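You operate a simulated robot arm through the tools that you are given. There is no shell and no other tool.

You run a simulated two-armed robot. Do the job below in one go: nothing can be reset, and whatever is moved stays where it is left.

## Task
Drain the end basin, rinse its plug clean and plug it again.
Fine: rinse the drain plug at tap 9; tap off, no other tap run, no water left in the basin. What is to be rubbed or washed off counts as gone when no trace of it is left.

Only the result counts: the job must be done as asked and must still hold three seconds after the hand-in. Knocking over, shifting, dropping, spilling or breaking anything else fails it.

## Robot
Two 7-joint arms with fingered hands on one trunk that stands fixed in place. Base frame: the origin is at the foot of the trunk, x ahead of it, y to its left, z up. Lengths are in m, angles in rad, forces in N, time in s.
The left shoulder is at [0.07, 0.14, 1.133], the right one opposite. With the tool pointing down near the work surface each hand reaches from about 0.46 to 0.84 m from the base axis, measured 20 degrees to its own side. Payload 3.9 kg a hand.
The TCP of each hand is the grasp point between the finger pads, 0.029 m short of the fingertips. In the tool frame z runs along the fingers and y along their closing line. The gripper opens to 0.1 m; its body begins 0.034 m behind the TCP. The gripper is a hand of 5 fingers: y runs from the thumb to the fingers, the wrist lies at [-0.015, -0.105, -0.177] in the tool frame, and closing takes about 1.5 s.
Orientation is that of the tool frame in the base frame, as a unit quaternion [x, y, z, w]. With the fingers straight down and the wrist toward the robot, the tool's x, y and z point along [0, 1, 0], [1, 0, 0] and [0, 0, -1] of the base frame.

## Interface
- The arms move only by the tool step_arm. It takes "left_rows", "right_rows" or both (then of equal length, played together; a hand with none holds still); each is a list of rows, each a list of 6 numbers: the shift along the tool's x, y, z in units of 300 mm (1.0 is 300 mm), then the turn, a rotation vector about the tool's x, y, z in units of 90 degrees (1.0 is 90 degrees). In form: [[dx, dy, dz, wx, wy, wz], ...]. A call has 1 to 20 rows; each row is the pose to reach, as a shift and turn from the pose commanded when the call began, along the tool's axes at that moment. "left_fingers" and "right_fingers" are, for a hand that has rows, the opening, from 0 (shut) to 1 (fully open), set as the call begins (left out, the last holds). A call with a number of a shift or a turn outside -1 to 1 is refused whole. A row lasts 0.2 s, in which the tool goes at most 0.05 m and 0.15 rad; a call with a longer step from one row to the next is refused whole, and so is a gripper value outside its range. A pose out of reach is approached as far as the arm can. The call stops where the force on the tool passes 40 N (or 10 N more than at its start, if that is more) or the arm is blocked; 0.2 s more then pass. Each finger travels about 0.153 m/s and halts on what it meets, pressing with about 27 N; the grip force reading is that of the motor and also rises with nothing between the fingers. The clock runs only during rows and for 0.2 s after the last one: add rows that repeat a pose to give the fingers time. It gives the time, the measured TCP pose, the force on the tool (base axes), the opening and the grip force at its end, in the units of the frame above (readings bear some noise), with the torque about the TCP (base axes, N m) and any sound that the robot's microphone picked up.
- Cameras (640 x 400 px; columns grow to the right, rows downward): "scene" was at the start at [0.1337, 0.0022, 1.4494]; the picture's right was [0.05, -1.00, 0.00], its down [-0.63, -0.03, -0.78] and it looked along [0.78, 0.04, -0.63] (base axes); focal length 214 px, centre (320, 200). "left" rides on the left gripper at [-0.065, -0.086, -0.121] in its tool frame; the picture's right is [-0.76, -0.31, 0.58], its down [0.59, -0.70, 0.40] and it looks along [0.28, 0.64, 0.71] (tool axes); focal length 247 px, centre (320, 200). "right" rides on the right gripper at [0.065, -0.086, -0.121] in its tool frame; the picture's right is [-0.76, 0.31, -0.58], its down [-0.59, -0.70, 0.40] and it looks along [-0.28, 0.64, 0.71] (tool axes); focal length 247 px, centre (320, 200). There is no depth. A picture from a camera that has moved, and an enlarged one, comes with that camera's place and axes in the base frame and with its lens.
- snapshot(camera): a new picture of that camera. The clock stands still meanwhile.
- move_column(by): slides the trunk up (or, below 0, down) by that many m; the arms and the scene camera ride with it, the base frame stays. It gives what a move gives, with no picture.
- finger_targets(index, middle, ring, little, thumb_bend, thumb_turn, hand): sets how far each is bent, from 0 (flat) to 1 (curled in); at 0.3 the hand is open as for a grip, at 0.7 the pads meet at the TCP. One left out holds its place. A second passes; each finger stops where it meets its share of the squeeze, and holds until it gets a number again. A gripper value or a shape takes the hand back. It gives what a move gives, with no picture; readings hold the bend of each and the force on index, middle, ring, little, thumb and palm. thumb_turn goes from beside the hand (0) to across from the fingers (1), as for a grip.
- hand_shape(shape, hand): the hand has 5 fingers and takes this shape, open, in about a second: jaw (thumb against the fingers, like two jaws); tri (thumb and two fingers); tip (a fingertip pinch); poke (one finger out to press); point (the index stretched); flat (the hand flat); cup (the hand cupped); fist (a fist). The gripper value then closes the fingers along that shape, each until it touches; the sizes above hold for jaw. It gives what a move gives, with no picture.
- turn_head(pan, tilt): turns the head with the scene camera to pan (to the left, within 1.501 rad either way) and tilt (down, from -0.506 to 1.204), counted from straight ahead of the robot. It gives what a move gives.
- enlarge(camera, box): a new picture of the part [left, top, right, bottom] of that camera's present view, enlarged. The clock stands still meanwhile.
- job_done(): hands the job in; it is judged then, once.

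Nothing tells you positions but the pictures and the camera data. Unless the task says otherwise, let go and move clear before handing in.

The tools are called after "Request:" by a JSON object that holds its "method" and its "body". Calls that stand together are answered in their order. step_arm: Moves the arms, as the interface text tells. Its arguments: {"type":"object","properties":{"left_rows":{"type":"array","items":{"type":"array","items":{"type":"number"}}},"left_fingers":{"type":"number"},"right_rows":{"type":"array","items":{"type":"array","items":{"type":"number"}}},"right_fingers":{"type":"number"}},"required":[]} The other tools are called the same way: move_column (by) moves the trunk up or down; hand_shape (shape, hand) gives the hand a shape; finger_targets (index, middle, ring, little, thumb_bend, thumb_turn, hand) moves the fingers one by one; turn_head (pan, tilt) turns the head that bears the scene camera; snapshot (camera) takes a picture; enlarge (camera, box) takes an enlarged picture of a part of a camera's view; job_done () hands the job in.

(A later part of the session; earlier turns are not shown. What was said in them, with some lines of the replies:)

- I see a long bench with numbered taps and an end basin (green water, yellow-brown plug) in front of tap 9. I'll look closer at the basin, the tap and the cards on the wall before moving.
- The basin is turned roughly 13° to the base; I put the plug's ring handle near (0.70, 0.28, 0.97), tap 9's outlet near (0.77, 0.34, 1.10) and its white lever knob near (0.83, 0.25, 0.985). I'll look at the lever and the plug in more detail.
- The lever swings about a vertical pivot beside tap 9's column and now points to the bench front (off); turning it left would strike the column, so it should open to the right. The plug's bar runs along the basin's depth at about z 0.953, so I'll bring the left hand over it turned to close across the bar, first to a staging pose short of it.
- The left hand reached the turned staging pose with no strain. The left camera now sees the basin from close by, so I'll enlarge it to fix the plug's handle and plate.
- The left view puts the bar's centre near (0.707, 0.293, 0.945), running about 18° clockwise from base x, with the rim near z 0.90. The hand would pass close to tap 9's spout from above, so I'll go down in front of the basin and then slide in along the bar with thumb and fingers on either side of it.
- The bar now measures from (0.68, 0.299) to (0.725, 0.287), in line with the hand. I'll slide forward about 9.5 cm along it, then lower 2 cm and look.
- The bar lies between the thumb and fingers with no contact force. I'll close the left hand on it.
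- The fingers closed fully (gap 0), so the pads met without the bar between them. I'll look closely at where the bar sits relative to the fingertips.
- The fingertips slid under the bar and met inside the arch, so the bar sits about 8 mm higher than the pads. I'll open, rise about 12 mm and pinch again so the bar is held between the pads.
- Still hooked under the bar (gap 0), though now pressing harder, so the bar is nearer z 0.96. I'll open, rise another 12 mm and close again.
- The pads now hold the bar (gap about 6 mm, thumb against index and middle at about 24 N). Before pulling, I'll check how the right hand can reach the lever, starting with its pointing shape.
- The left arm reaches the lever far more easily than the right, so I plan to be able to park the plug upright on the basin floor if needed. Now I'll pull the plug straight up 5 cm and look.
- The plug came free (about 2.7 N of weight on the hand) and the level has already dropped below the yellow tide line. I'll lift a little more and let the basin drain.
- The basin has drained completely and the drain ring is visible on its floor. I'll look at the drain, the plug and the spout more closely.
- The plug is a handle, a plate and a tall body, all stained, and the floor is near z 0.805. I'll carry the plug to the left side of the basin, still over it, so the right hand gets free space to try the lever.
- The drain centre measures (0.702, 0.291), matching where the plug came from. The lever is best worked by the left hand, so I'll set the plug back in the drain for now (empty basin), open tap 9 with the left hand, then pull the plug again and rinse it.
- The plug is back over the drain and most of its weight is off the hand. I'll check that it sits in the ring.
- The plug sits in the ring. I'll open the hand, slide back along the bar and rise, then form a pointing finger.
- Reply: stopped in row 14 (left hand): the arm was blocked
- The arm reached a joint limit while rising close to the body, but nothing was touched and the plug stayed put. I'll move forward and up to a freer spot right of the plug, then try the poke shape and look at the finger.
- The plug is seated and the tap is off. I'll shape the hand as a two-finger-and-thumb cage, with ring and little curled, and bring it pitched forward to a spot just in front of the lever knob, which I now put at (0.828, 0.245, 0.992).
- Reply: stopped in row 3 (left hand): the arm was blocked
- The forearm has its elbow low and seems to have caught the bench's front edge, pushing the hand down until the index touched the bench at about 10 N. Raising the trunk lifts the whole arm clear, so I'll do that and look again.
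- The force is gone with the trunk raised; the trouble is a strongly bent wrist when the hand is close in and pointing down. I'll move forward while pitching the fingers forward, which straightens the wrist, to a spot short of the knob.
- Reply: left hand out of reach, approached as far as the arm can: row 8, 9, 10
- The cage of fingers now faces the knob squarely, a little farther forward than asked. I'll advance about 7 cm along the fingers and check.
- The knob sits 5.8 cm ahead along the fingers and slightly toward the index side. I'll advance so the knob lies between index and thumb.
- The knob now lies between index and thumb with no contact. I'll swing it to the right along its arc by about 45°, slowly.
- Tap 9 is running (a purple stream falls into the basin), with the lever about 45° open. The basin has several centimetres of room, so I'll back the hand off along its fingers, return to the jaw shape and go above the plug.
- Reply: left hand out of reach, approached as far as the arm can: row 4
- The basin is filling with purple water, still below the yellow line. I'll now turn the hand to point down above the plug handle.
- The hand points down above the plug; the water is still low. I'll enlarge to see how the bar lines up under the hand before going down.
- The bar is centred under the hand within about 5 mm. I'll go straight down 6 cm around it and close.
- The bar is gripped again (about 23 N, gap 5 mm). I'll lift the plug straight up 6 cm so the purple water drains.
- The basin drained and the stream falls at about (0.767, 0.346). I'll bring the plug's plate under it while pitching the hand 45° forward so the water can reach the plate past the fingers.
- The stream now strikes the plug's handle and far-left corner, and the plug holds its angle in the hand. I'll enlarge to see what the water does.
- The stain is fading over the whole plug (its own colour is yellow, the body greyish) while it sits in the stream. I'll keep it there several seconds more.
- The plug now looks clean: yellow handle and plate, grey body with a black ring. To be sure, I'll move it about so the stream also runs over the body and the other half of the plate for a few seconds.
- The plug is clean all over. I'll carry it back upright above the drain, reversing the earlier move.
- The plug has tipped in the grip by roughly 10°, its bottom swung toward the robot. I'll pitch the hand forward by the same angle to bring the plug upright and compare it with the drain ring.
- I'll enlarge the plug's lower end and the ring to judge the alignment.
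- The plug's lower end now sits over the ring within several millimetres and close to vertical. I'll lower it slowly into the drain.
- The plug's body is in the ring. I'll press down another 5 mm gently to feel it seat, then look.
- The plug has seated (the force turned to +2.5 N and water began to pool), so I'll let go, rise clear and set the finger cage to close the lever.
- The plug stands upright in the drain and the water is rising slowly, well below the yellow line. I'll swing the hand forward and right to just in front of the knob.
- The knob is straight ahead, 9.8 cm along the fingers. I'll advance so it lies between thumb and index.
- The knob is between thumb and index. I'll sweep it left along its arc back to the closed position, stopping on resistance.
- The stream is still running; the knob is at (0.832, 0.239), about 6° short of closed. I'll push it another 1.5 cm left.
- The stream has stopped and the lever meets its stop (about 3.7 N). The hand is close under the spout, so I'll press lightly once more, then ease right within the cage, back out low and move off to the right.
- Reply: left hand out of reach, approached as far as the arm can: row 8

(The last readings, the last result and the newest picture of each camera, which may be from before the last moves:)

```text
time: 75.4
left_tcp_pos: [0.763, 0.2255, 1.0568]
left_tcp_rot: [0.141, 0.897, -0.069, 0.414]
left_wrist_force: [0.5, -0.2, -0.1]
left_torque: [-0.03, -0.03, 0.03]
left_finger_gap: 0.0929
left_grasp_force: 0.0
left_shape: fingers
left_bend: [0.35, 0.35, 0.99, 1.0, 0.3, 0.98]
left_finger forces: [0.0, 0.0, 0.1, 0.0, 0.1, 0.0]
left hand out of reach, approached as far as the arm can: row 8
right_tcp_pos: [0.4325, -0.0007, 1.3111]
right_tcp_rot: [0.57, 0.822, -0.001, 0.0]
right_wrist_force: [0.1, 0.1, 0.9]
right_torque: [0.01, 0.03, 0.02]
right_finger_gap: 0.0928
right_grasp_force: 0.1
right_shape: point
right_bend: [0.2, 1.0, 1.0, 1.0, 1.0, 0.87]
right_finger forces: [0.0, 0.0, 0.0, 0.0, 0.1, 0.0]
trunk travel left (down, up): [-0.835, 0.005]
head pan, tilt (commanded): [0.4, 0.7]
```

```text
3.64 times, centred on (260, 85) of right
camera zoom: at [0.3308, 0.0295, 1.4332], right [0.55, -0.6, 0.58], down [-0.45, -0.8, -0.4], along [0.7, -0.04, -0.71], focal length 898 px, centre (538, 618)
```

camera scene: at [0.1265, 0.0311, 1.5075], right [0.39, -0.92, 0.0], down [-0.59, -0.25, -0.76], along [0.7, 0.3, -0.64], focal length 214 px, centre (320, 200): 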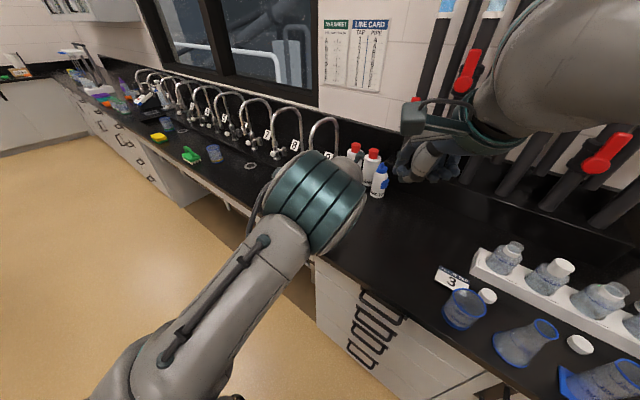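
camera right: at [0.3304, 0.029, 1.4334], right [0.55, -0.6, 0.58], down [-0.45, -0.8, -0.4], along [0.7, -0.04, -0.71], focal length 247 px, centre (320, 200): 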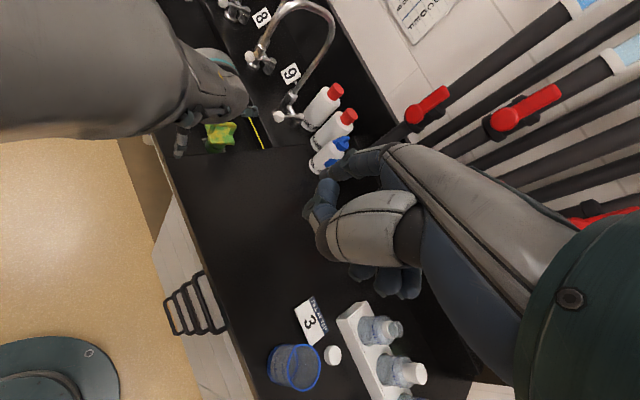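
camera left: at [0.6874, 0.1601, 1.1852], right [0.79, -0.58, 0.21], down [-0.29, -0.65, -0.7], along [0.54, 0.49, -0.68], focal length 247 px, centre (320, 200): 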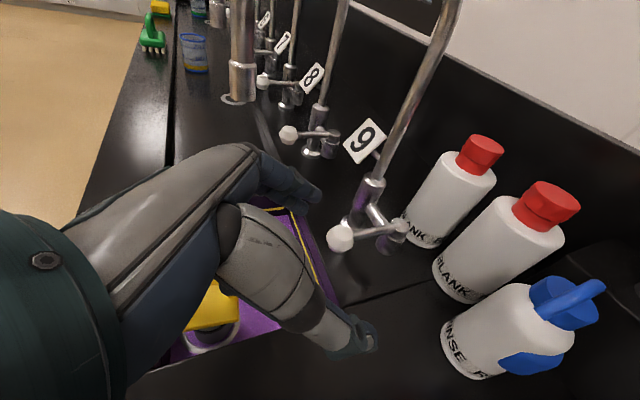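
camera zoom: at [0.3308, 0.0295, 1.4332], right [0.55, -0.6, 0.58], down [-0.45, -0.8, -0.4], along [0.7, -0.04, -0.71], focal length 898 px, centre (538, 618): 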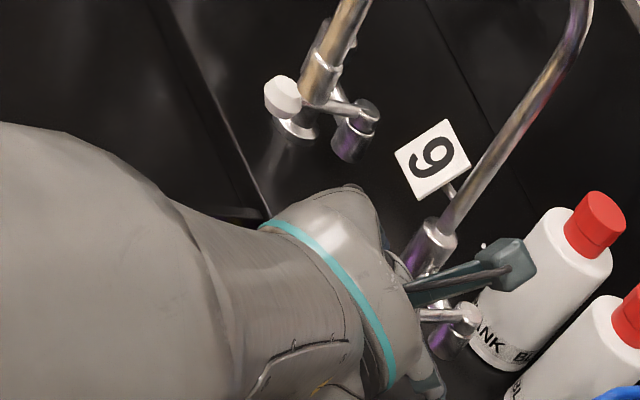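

Tap 9 is off, with the lever pointing straight to the front as it began. I'll return the hand to the jaw shape and go above the plug to lift it and drain the water that pooled.

Request:
{"method": "hand_shape", "body": {"hand": "left", "shape": "jaw"}}

Request:
{"method": "step_arm", "body": {"left_rows": [[0.0322, 0.0195, -0.0184, 0, 0.0786, 0], [0.0645, 0.0391, -0.0368, 0, 0.1571, 0], [0.0967, 0.0586, -0.0552, 0, 0.2357, 0], [0.129, 0.0781, -0.0735, 0, 0.3143, 0], [0.1612, 0.0976, -0.0919, 0, 0.3929, 0], [0.1935, 0.1172, -0.1103, 0, 0.4714, 0], [0.2257, 0.1367, -0.1287, 0, 0.55, 0], [0.2257, 0.1367, -0.1287, 0, 0.55, 0]], "left_fingers": 0.65}}

Request:
{"method": "snapshot", "body": {"camera": "left"}}

Request:
{"method": "enlarge", "body": {"camera": "left", "box": [290, 200, 450, 340]}}

```text
time: 76.3
left_tcp_pos: [0.7623, 0.2248, 1.0587]
left_tcp_rot: [0.141, 0.896, -0.069, 0.415]
left_wrist_force: [-1.1, -0.8, 0.3]
left_torque: [-0.03, 0.03, 0.01]
left_finger_gap: 0.0999
left_grasp_force: 0.1
left_shape: jaw
left_bend: [0.3, 0.3, 0.3, 0.3, 0.3, 0.98]
left_finger forces: [0.0, 0.1, 0.0, 0.0, 0.0, 0.0]
right_tcp_pos: [0.4332, -0.0002, 1.3117]
right_tcp_rot: [0.57, 0.821, 0.001, -0.001]
right_wrist_force: [0.0, 0.4, 0.5]
right_torque: [0.0, 0.01, 0.02]
right_finger_gap: 0.093
right_grasp_force: 0.0
right_shape: point
right_bend: [0.2, 1.0, 1.0, 1.0, 1.0, 0.87]
right_finger forces: [0.0, 0.0, 0.0, 0.0, 0.1, 0.0]
trunk travel left (down, up): [-0.835, 0.005]
head pan, tilt (commanded): [0.4, 0.7]
```

```text
time: 78.1
left_tcp_pos: [0.7078, 0.282, 1.0314]
left_tcp_rot: [0.16, 0.987, -0.002, 0.003]
left_wrist_force: [-0.5, -0.1, -0.3]
left_torque: [0.02, -0.02, -0.01]
left_finger_gap: 0.0654
left_grasp_force: 0.1
left_shape: jaw
left_bend: [0.41, 0.37, 0.27, 0.42, 0.3, 0.99]
left_finger forces: [0.1, 0.1, 0.0, 0.0, 0.1, 0.1]
right_tcp_pos: [0.432, 0.0001, 1.3112]
right_tcp_rot: [0.57, 0.822, 0.0, 0.001]
right_wrist_force: [-0.9, -0.5, -0.4]
right_torque: [-0.01, -0.02, 0.0]
right_finger_gap: 0.0933
right_grasp_force: 0.0
right_shape: point
right_bend: [0.2, 1.0, 1.0, 1.0, 1.0, 0.87]
right_finger forces: [0.1, 0.1, 0.0, 0.0, 0.0, 0.0]
trunk travel left (down, up): [-0.835, 0.005]
head pan, tilt (commanded): [0.4, 0.7]
```

```text
taken
camera left: at [0.7404, 0.1809, 1.1519], right [0.62, -0.53, -0.57], down [-0.78, -0.48, -0.4], along [-0.06, 0.7, -0.72], focal length 247 px, centre (320, 200)
```

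left: 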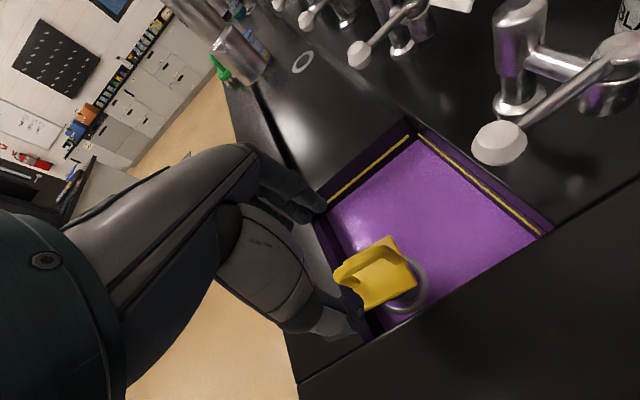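

```text
2.86 times, centred on (370, 270) of left
camera zoom: at [0.7404, 0.1809, 1.1519], right [0.62, -0.53, -0.57], down [-0.78, -0.48, -0.4], along [-0.06, 0.7, -0.72], focal length 706 px, centre (177, 0)
```

zoom: 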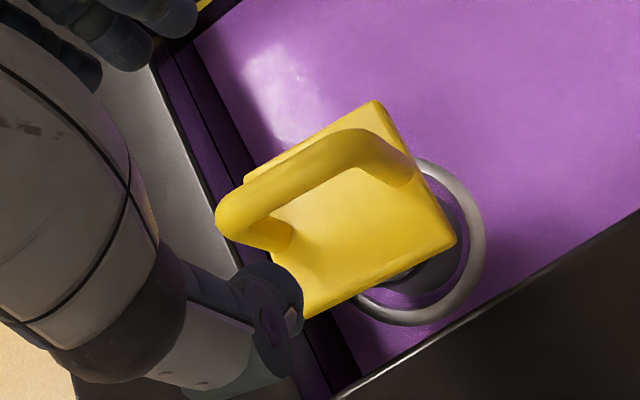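

The bar is centred beneath the hand within 2 mm, turned about 6°. I'll align, go down 6.3 cm and grip it.

Request:
{"method": "step_arm", "body": {"left_rows": [[0, 0.002, 0.0525, 0, 0, 0.02], [0, 0.004, 0.105, 0, 0, 0.04], [0, 0.006, 0.1575, 0, 0, 0.06], [0, 0.0067, 0.21, 0, 0, 0.06], [0, 0.0067, 0.21, 0, 0, 0.06]]}}

Request:
{"method": "step_arm", "body": {"left_rows": [[0, 0, 0, 0, 0, 0], [0, 0, 0, 0, 0, 0], [0, 0, 0, 0, 0, 0], [0, 0, 0, 0, 0, 0], [0, 0, 0, 0, 0, 0], [0, 0, 0, 0, 0, 0], [0, 0, 0, 0, 0, 0]], "left_fingers": 0}}

Request:
{"method": "enlarge", "body": {"camera": "left", "box": [270, 180, 430, 320]}}

```text
time: 79.3
left_tcp_pos: [0.7087, 0.2809, 0.9698]
left_tcp_rot: [0.207, 0.978, 0.0, 0.004]
left_wrist_force: [-0.1, -0.5, 1.2]
left_torque: [0.0, 0.01, 0.04]
left_finger_gap: 0.0653
left_grasp_force: 0.1
left_shape: jaw
left_bend: [0.41, 0.37, 0.27, 0.42, 0.3, 0.99]
left_finger forces: [0.0, 0.0, 0.0, 0.0, 0.0, 0.0]
right_tcp_pos: [0.4329, 0.0004, 1.3115]
right_tcp_rot: [0.57, 0.822, 0.0, 0.0]
right_wrist_force: [-0.6, 0.1, -0.3]
right_torque: [0.02, 0.02, -0.02]
right_finger_gap: 0.0931
right_grasp_force: 0.1
right_shape: point
right_bend: [0.2, 1.0, 1.0, 1.0, 1.0, 0.87]
right_finger forces: [0.0, 0.0, 0.0, 0.0, 0.1, 0.0]
trunk travel left (down, up): [-0.835, 0.005]
head pan, tilt (commanded): [0.4, 0.7]
```

```text
time: 80.9
left_tcp_pos: [0.7085, 0.2807, 0.9691]
left_tcp_rot: [0.207, 0.978, -0.001, 0.005]
left_wrist_force: [-0.1, -0.2, 0.3]
left_torque: [0.06, 0.01, 0.03]
left_finger_gap: 0.006
left_grasp_force: 27.1
left_shape: jaw
left_bend: [0.66, 0.67, 0.71, 0.7, 0.71, 1.0]
left_finger forces: [14.7, 6.1, 2.6, 0.1, 23.6, 0.0]
right_tcp_pos: [0.4331, 0.001, 1.312]
right_tcp_rot: [0.57, 0.822, 0.0, 0.0]
right_wrist_force: [1.0, -1.1, -0.8]
right_torque: [0.0, 0.02, -0.04]
right_finger_gap: 0.0931
right_grasp_force: 0.1
right_shape: point
right_bend: [0.2, 1.0, 1.0, 1.0, 1.0, 0.87]
right_finger forces: [0.0, 0.0, 0.0, 0.0, 0.1, 0.0]
trunk travel left (down, up): [-0.835, 0.005]
head pan, tilt (commanded): [0.4, 0.7]
```

```text
2.86 times, centred on (350, 250) of left
camera zoom: at [0.7314, 0.1768, 1.0908], right [0.57, -0.59, -0.57], down [-0.82, -0.41, -0.4], along [0.01, 0.7, -0.72], focal length 706 px, centre (234, 57)
```

zoom: 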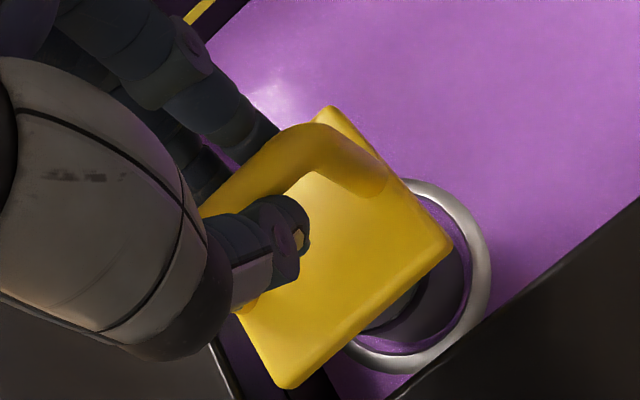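

The plug is gripped again. I'll lift it 4.5 cm and hold while the basin drains.

Request:
{"method": "step_arm", "body": {"left_rows": [[0, 0, -0.0167, 0, 0, 0], [0, 0, -0.0333, 0, 0, 0], [0, 0, -0.0667, 0, 0, 0], [0, 0, -0.1, 0, 0, 0], [0, 0, -0.1333, 0, 0, 0], [0, 0, -0.15, 0, 0, 0], [0, 0, -0.15, 0, 0, 0], [0, 0, -0.15, 0, 0, 0], [0, 0, -0.15, 0, 0, 0], [0, 0, -0.15, 0, 0, 0], [0, 0, -0.15, 0, 0, 0], [0, 0, -0.15, 0, 0, 0], [0, 0, -0.15, 0, 0, 0], [0, 0, -0.15, 0, 0, 0], [0, 0, -0.15, 0, 0, 0], [0, 0, -0.15, 0, 0, 0], [0, 0, -0.15, 0, 0, 0], [0, 0, -0.15, 0, 0, 0], [0, 0, -0.15, 0, 0, 0], [0, 0, -0.15, 0, 0, 0]]}}

Request:
{"method": "snapshot", "body": {"camera": "left"}}

Request:
{"method": "enlarge", "body": {"camera": "left", "box": [290, 120, 590, 340]}}

```text
time: 85.1
left_tcp_pos: [0.7086, 0.2823, 1.012]
left_tcp_rot: [0.206, 0.979, -0.001, 0.004]
left_wrist_force: [-0.8, -0.3, -2.8]
left_torque: [-0.01, -0.04, 0.02]
left_finger_gap: 0.0057
left_grasp_force: 26.7
left_shape: jaw
left_bend: [0.66, 0.67, 0.71, 0.7, 0.71, 1.0]
left_finger forces: [15.1, 6.1, 2.4, 0.0, 23.7, 0.0]
right_tcp_pos: [0.4317, -0.0004, 1.3123]
right_tcp_rot: [0.571, 0.821, 0.0, 0.0]
right_wrist_force: [-0.5, 1.2, 0.0]
right_torque: [0.03, 0.02, -0.06]
right_finger_gap: 0.093
right_grasp_force: 0.0
right_shape: point
right_bend: [0.2, 1.0, 1.0, 1.0, 1.0, 0.87]
right_finger forces: [0.0, 0.0, 0.0, 0.1, 0.1, 0.0]
trunk travel left (down, up): [-0.835, 0.005]
head pan, tilt (commanded): [0.4, 0.7]
```

```text
taken
camera left: at [0.7315, 0.1786, 1.1335], right [0.57, -0.59, -0.57], down [-0.82, -0.41, -0.4], along [0.01, 0.7, -0.72], focal length 247 px, centre (320, 200)
```

left: 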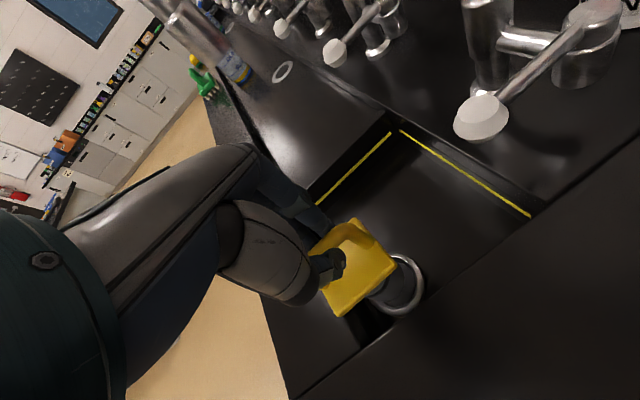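

```text
1.82 times, centred on (440, 230) of left
camera zoom: at [0.7315, 0.1786, 1.1335], right [0.57, -0.59, -0.57], down [-0.82, -0.41, -0.4], along [0.01, 0.7, -0.72], focal length 449 px, centre (102, 146)
```

zoom: 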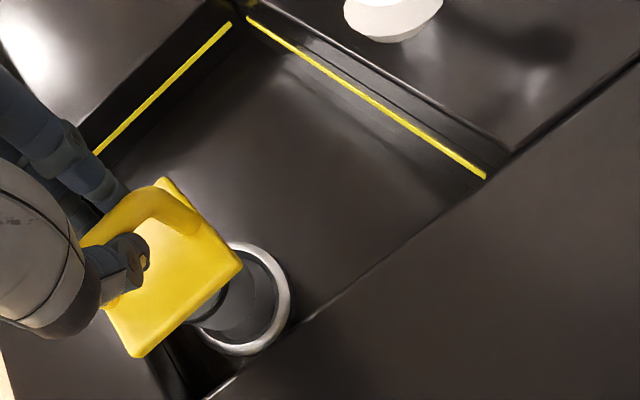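

The basin is empty, the tap is off and the plug is clean. After a short extra wait I'll lower the plug back the same 4.5 cm and press it lightly home.

Request:
{"method": "step_arm", "body": {"left_rows": [[0, 0, 0, 0, 0, 0], [0, 0, 0, 0, 0, 0], [0, 0, 0, 0, 0, 0], [0, 0, 0, 0, 0, 0], [0, 0, 0, 0, 0, 0], [0, 0, 0.03, 0, 0, 0], [0, 0, 0.06, 0, 0, 0], [0, 0, 0.09, 0, 0, 0], [0, 0, 0.115, 0, 0, 0], [0, 0, 0.135, 0, 0, 0], [0, 0, 0.15, 0, 0, 0], [0, 0, 0.155, 0, 0, 0], [0, 0, 0.16, 0, 0, 0], [0, 0, 0.16, 0, 0, 0]]}}

Request:
{"method": "enlarge", "body": {"camera": "left", "box": [290, 180, 450, 320]}}

```text
time: 88.1
left_tcp_pos: [0.7085, 0.2835, 0.9668]
left_tcp_rot: [0.206, 0.978, 0.0, 0.007]
left_wrist_force: [-0.3, 1.4, 10.0]
left_torque: [0.08, 0.01, -0.02]
left_finger_gap: 0.0062
left_grasp_force: 26.6
left_shape: jaw
left_bend: [0.66, 0.67, 0.71, 0.7, 0.72, 1.0]
left_finger forces: [15.8, 5.9, 3.1, 0.1, 23.6, 0.0]
right_tcp_pos: [0.4297, -0.0001, 1.3134]
right_tcp_rot: [0.57, 0.822, 0.0, 0.001]
right_wrist_force: [0.0, 0.2, -0.5]
right_torque: [-0.02, 0.01, 0.03]
right_finger_gap: 0.0931
right_grasp_force: 0.1
right_shape: point
right_bend: [0.2, 1.0, 1.0, 1.0, 1.0, 0.87]
right_finger forces: [0.0, 0.0, 0.0, 0.1, 0.1, 0.1]
trunk travel left (down, up): [-0.835, 0.005]
head pan, tilt (commanded): [0.4, 0.7]
```

```text
2.86 times, centred on (370, 250) of left
camera zoom: at [0.7304, 0.1785, 1.0884], right [0.57, -0.59, -0.57], down [-0.82, -0.41, -0.41], along [0.01, 0.7, -0.71], focal length 706 px, centre (177, 57)
```

zoom: 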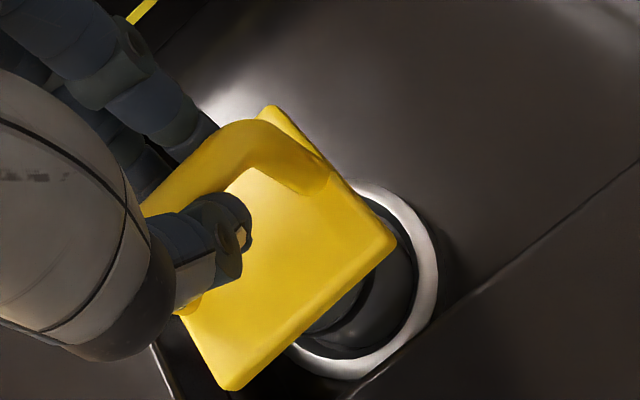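

The plug is pressed home (10 N upward on the hand). I'll open the fingers, rise straight up and check it.

Request:
{"method": "step_arm", "body": {"left_rows": [[0, 0, -0.005, 0, 0, 0], [0, 0, -0.008, 0, 0, 0], [0, 0, -0.008, 0, 0, 0], [0, 0, -0.008, 0, 0, 0], [0, 0, -0.008, 0, 0, 0], [0, 0, -0.07, 0, 0, 0], [0, 0, -0.14, 0, 0, 0], [0, 0, -0.21, 0, 0, 0], [0, 0, -0.21, 0, 0, 0]], "left_fingers": 0.65}}

Request:
{"method": "snapshot", "body": {"camera": "left"}}

Request:
{"method": "enlarge", "body": {"camera": "left", "box": [290, 180, 490, 340]}}

```text
time: 90.1
left_tcp_pos: [0.7078, 0.2843, 1.0276]
left_tcp_rot: [0.207, 0.978, -0.001, 0.004]
left_wrist_force: [-0.2, 0.4, -0.4]
left_torque: [0.02, 0.03, -0.03]
left_finger_gap: 0.065
left_grasp_force: 0.0
left_shape: jaw
left_bend: [0.41, 0.37, 0.27, 0.43, 0.3, 0.99]
left_finger forces: [0.0, 0.0, 0.0, 0.1, 0.1, 0.0]
right_tcp_pos: [0.433, 0.0002, 1.3117]
right_tcp_rot: [0.57, 0.822, 0.0, -0.001]
right_wrist_force: [-0.8, -1.3, 0.1]
right_torque: [-0.01, 0.02, -0.02]
right_finger_gap: 0.0933
right_grasp_force: 0.1
right_shape: point
right_bend: [0.2, 1.0, 1.0, 1.0, 1.0, 0.87]
right_finger forces: [0.0, 0.0, 0.1, 0.0, 0.0, 0.1]
trunk travel left (down, up): [-0.835, 0.005]
head pan, tilt (commanded): [0.4, 0.7]
```

```text
taken
camera left: at [0.7305, 0.1805, 1.1491], right [0.57, -0.59, -0.57], down [-0.82, -0.41, -0.4], along [0.01, 0.7, -0.72], focal length 247 px, centre (320, 200)
```

left: 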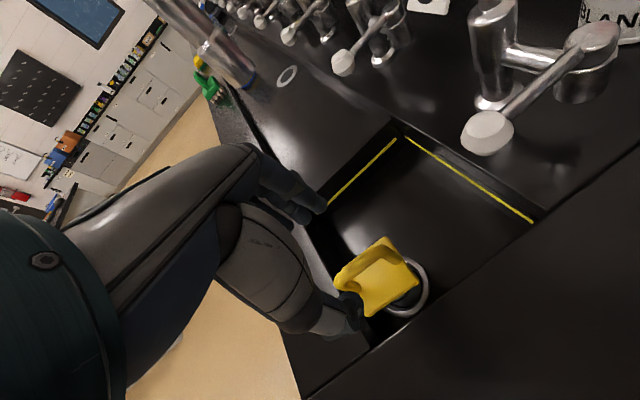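

```text
2.50 times, centred on (390, 260) of left
camera zoom: at [0.7305, 0.1805, 1.1491], right [0.57, -0.59, -0.57], down [-0.82, -0.41, -0.4], along [0.01, 0.7, -0.72], focal length 617 px, centre (145, 50)
```

zoom: 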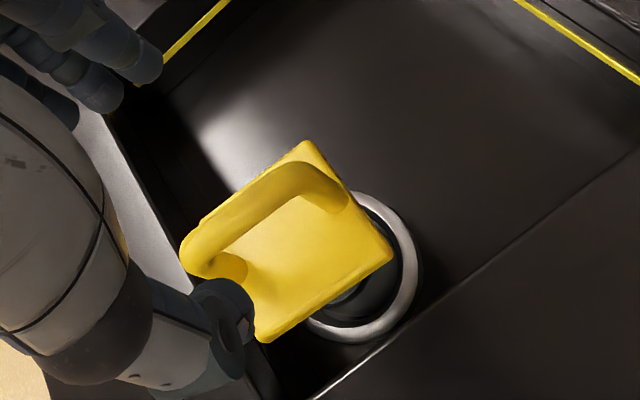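

The plug sits upright and clean in the dry basin. I'll swing the hand away to the right, as before, and take last views.

Request:
{"method": "step_arm", "body": {"left_rows": [[-0.041, -0.0256, -0.02, 0, -0.0714, 0], [-0.0819, -0.0511, -0.04, 0, -0.1429, 0], [-0.1229, -0.0767, -0.06, 0, -0.2143, 0], [-0.1638, -0.1023, -0.08, 0, -0.2857, 0], [-0.2048, -0.1279, -0.1, 0, -0.3571, 0], [-0.2457, -0.1534, -0.12, 0, -0.4286, 0], [-0.2867, -0.179, -0.14, 0, -0.5, 0], [-0.2867, -0.179, -0.14, 0, -0.5, 0]]}}

Request:
{"method": "snapshot", "body": {"camera": "left"}}

Request:
{"method": "enlarge", "body": {"camera": "right", "box": [120, 0, 400, 180]}}

```text
time: 91.9
left_tcp_pos: [0.7665, 0.2039, 1.0682]
left_tcp_rot: [0.186, 0.903, -0.083, 0.378]
left_wrist_force: [-0.1, -0.1, -0.1]
left_torque: [-0.01, 0.02, 0.01]
left_finger_gap: 0.065
left_grasp_force: 0.0
left_shape: jaw
left_bend: [0.41, 0.37, 0.27, 0.43, 0.3, 0.99]
left_finger forces: [0.0, 0.0, 0.0, 0.0, 0.1, 0.0]
right_tcp_pos: [0.4317, 0.0001, 1.3102]
right_tcp_rot: [0.57, 0.822, -0.001, -0.001]
right_wrist_force: [0.1, -0.2, 0.5]
right_torque: [-0.03, -0.01, -0.04]
right_finger_gap: 0.093
right_grasp_force: 0.0
right_shape: point
right_bend: [0.2, 1.0, 1.0, 1.0, 1.0, 0.87]
right_finger forces: [0.0, 0.0, 0.0, 0.1, 0.0, 0.0]
trunk travel left (down, up): [-0.835, 0.005]
head pan, tilt (commanded): [0.4, 0.7]
```

```text
taken
camera left: at [0.6941, 0.1419, 1.2003], right [0.74, -0.65, 0.14], down [-0.4, -0.6, -0.69], along [0.54, 0.46, -0.71], focal length 247 px, centre (320, 200)
```

left: 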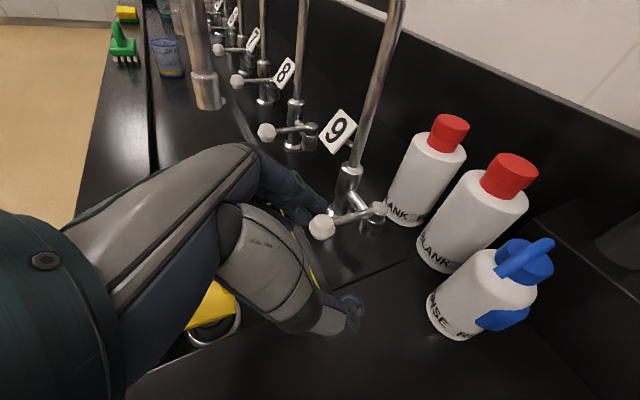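

```text
2.22 times, centred on (260, 90) of right
camera zoom: at [0.33, 0.0295, 1.4335], right [0.55, -0.6, 0.58], down [-0.45, -0.8, -0.4], along [0.7, -0.04, -0.71], focal length 549 px, centre (453, 444)
```

zoom: 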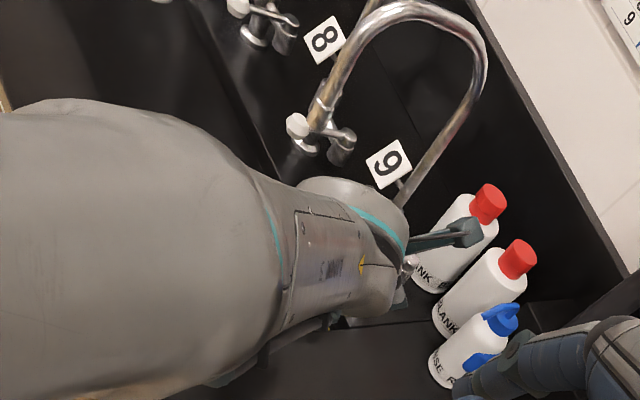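

The lever is closed, no water falls, and the bottles stand where they were. I'll move the hand farther off up and to the right, check once more and then hand in.

Request:
{"method": "step_arm", "body": {"left_rows": [[-0.051, -0.076, -0.03, 0, 0, 0], [-0.1025, -0.152, -0.06, 0, 0, 0], [-0.154, -0.228, -0.09, 0, 0, 0], [-0.205, -0.304, -0.12, 0, 0, 0], [-0.205, -0.304, -0.12, 0, 0, 0]]}}

Request:
{"method": "snapshot", "body": {"camera": "left"}}

Request:
{"method": "turn_head", "body": {"pan": 0.55, "tilt": 0.75}}

Request:
{"method": "snapshot", "body": {"camera": "scene"}}

Request:
{"method": "enlarge", "body": {"camera": "right", "box": [120, 0, 400, 180]}}

```text
time: 93.1
left_tcp_pos: [0.7344, 0.1311, 1.051]
left_tcp_rot: [0.164, 0.929, -0.094, 0.319]
left_wrist_force: [0.4, -1.1, -0.3]
left_torque: [0.0, 0.02, -0.02]
left_finger_gap: 0.0648
left_grasp_force: 0.0
left_shape: jaw
left_bend: [0.41, 0.37, 0.27, 0.43, 0.3, 0.99]
left_finger forces: [0.1, 0.1, 0.1, 0.0, 0.1, 0.0]
right_tcp_pos: [0.432, 0.0002, 1.3136]
right_tcp_rot: [0.57, 0.821, 0.0, 0.0]
right_wrist_force: [0.2, -0.6, -0.5]
right_torque: [0.01, -0.02, 0.01]
right_finger_gap: 0.093
right_grasp_force: 0.1
right_shape: point
right_bend: [0.2, 1.0, 1.0, 1.0, 1.0, 0.87]
right_finger forces: [0.1, 0.0, 0.0, 0.0, 0.0, 0.0]
trunk travel left (down, up): [-0.835, 0.005]
head pan, tilt (commanded): [0.4, 0.7]
stopped in row 5 (left hand): the arm was blocked; the commanded pose is now the measured one
```

```text
taken
camera left: at [0.6828, 0.0691, 1.1915], right [0.77, -0.63, 0.04], down [-0.47, -0.62, -0.63], along [0.42, 0.47, -0.78], focal length 247 px, centre (320, 200)
```

left: 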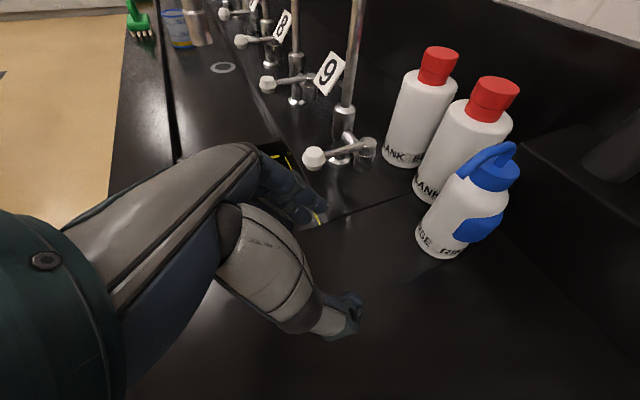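

```text
time: 93.8
left_tcp_pos: [0.736, 0.1311, 1.0504]
left_tcp_rot: [0.165, 0.929, -0.093, 0.318]
left_wrist_force: [-0.2, 0.2, 1.0]
left_torque: [-0.01, -0.01, -0.04]
left_finger_gap: 0.0648
left_grasp_force: 0.1
left_shape: jaw
left_bend: [0.41, 0.37, 0.27, 0.43, 0.3, 0.99]
left_finger forces: [0.0, 0.1, 0.0, 0.1, 0.0, 0.0]
right_tcp_pos: [0.4325, -0.0004, 1.3126]
right_tcp_rot: [0.57, 0.822, 0.0, 0.0]
right_wrist_force: [0.9, 0.4, -0.8]
right_torque: [-0.01, -0.04, 0.01]
right_finger_gap: 0.093
right_grasp_force: 0.0
right_shape: point
right_bend: [0.2, 1.0, 1.0, 1.0, 1.0, 0.87]
right_finger forces: [0.0, 0.1, 0.0, 0.0, 0.0, 0.1]
trunk travel left (down, up): [-0.835, 0.005]
head pan, tilt (commanded): [0.55, 0.75]
```

```text
taken
camera scene: at [0.1187, 0.0416, 1.5033], right [0.52, -0.85, 0.0], down [-0.58, -0.36, -0.73], along [0.62, 0.38, -0.68], focal length 214 px, centre (320, 200)
```

scene: 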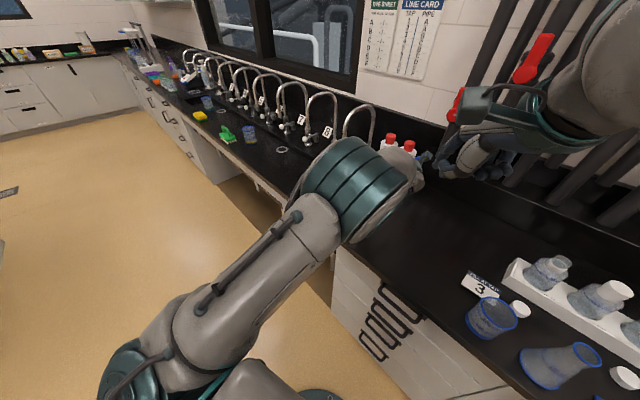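

```text
2.22 times, centred on (260, 90) of right
camera zoom: at [0.33, 0.0294, 1.4335], right [0.55, -0.6, 0.58], down [-0.45, -0.8, -0.4], along [0.7, -0.04, -0.71], focal length 549 px, centre (453, 444)
```

zoom: 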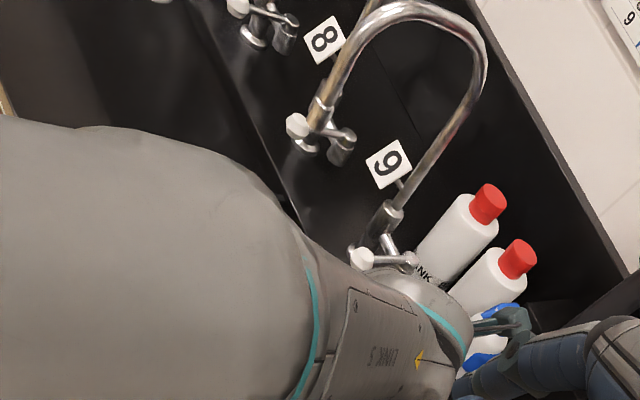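

Request:
{"method": "enlarge", "body": {"camera": "left", "box": [170, 0, 410, 240]}}

```text
1.67 times, centred on (290, 120) of left
camera zoom: at [0.6832, 0.0688, 1.1916], right [0.77, -0.63, 0.04], down [-0.47, -0.62, -0.63], along [0.42, 0.47, -0.78], focal length 412 px, centre (370, 333)
```

zoom: 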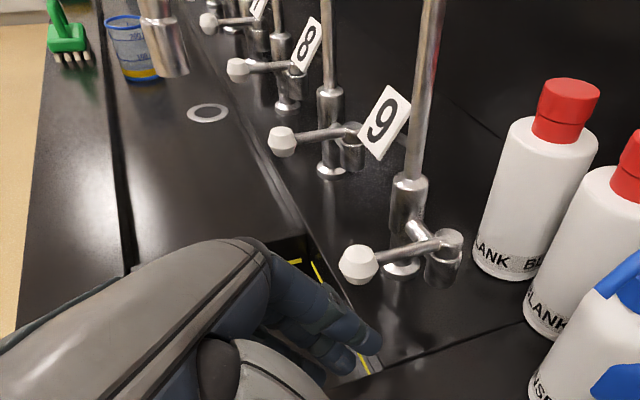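

Tap 9's lever lies parallel to the other closed levers, no water falls from its spout, the basin is dry, and the clean plug sits in the drain with the hand clear of it. Nothing else has been moved, so I'm handing the job in.

Request:
{"method": "job_done", "body": {}}

```text
The job is handed in.
```

The end basin is drained, its plug is rinsed clean and back in the drain, and I handed the job in. I haven't been told how it was judged.

- **Plug:** I rinsed it under tap 9 until no stain showed, then pressed it into the drain and let go. The faces I could see were clean: handle, plate and body side. I never looked at its underside.
- **Tap 9:** It is off, with the lever back at its stop and no water falling. I ran no other tap.
- **Basin:** It is empty. The water that pooled while the tap was being worked was let out before the plug went back for good. The yellow line on the basin wall is still there; I took it as not part of the job.
- **Anything else:** Nothing else looked moved in the last pictures, and neither hand touched the bottles. While I was bringing the left hand to the lever, its index finger pressed the bare bench at about 10 N.

Tap 9's water ran purple, but it left no colour on the plug.
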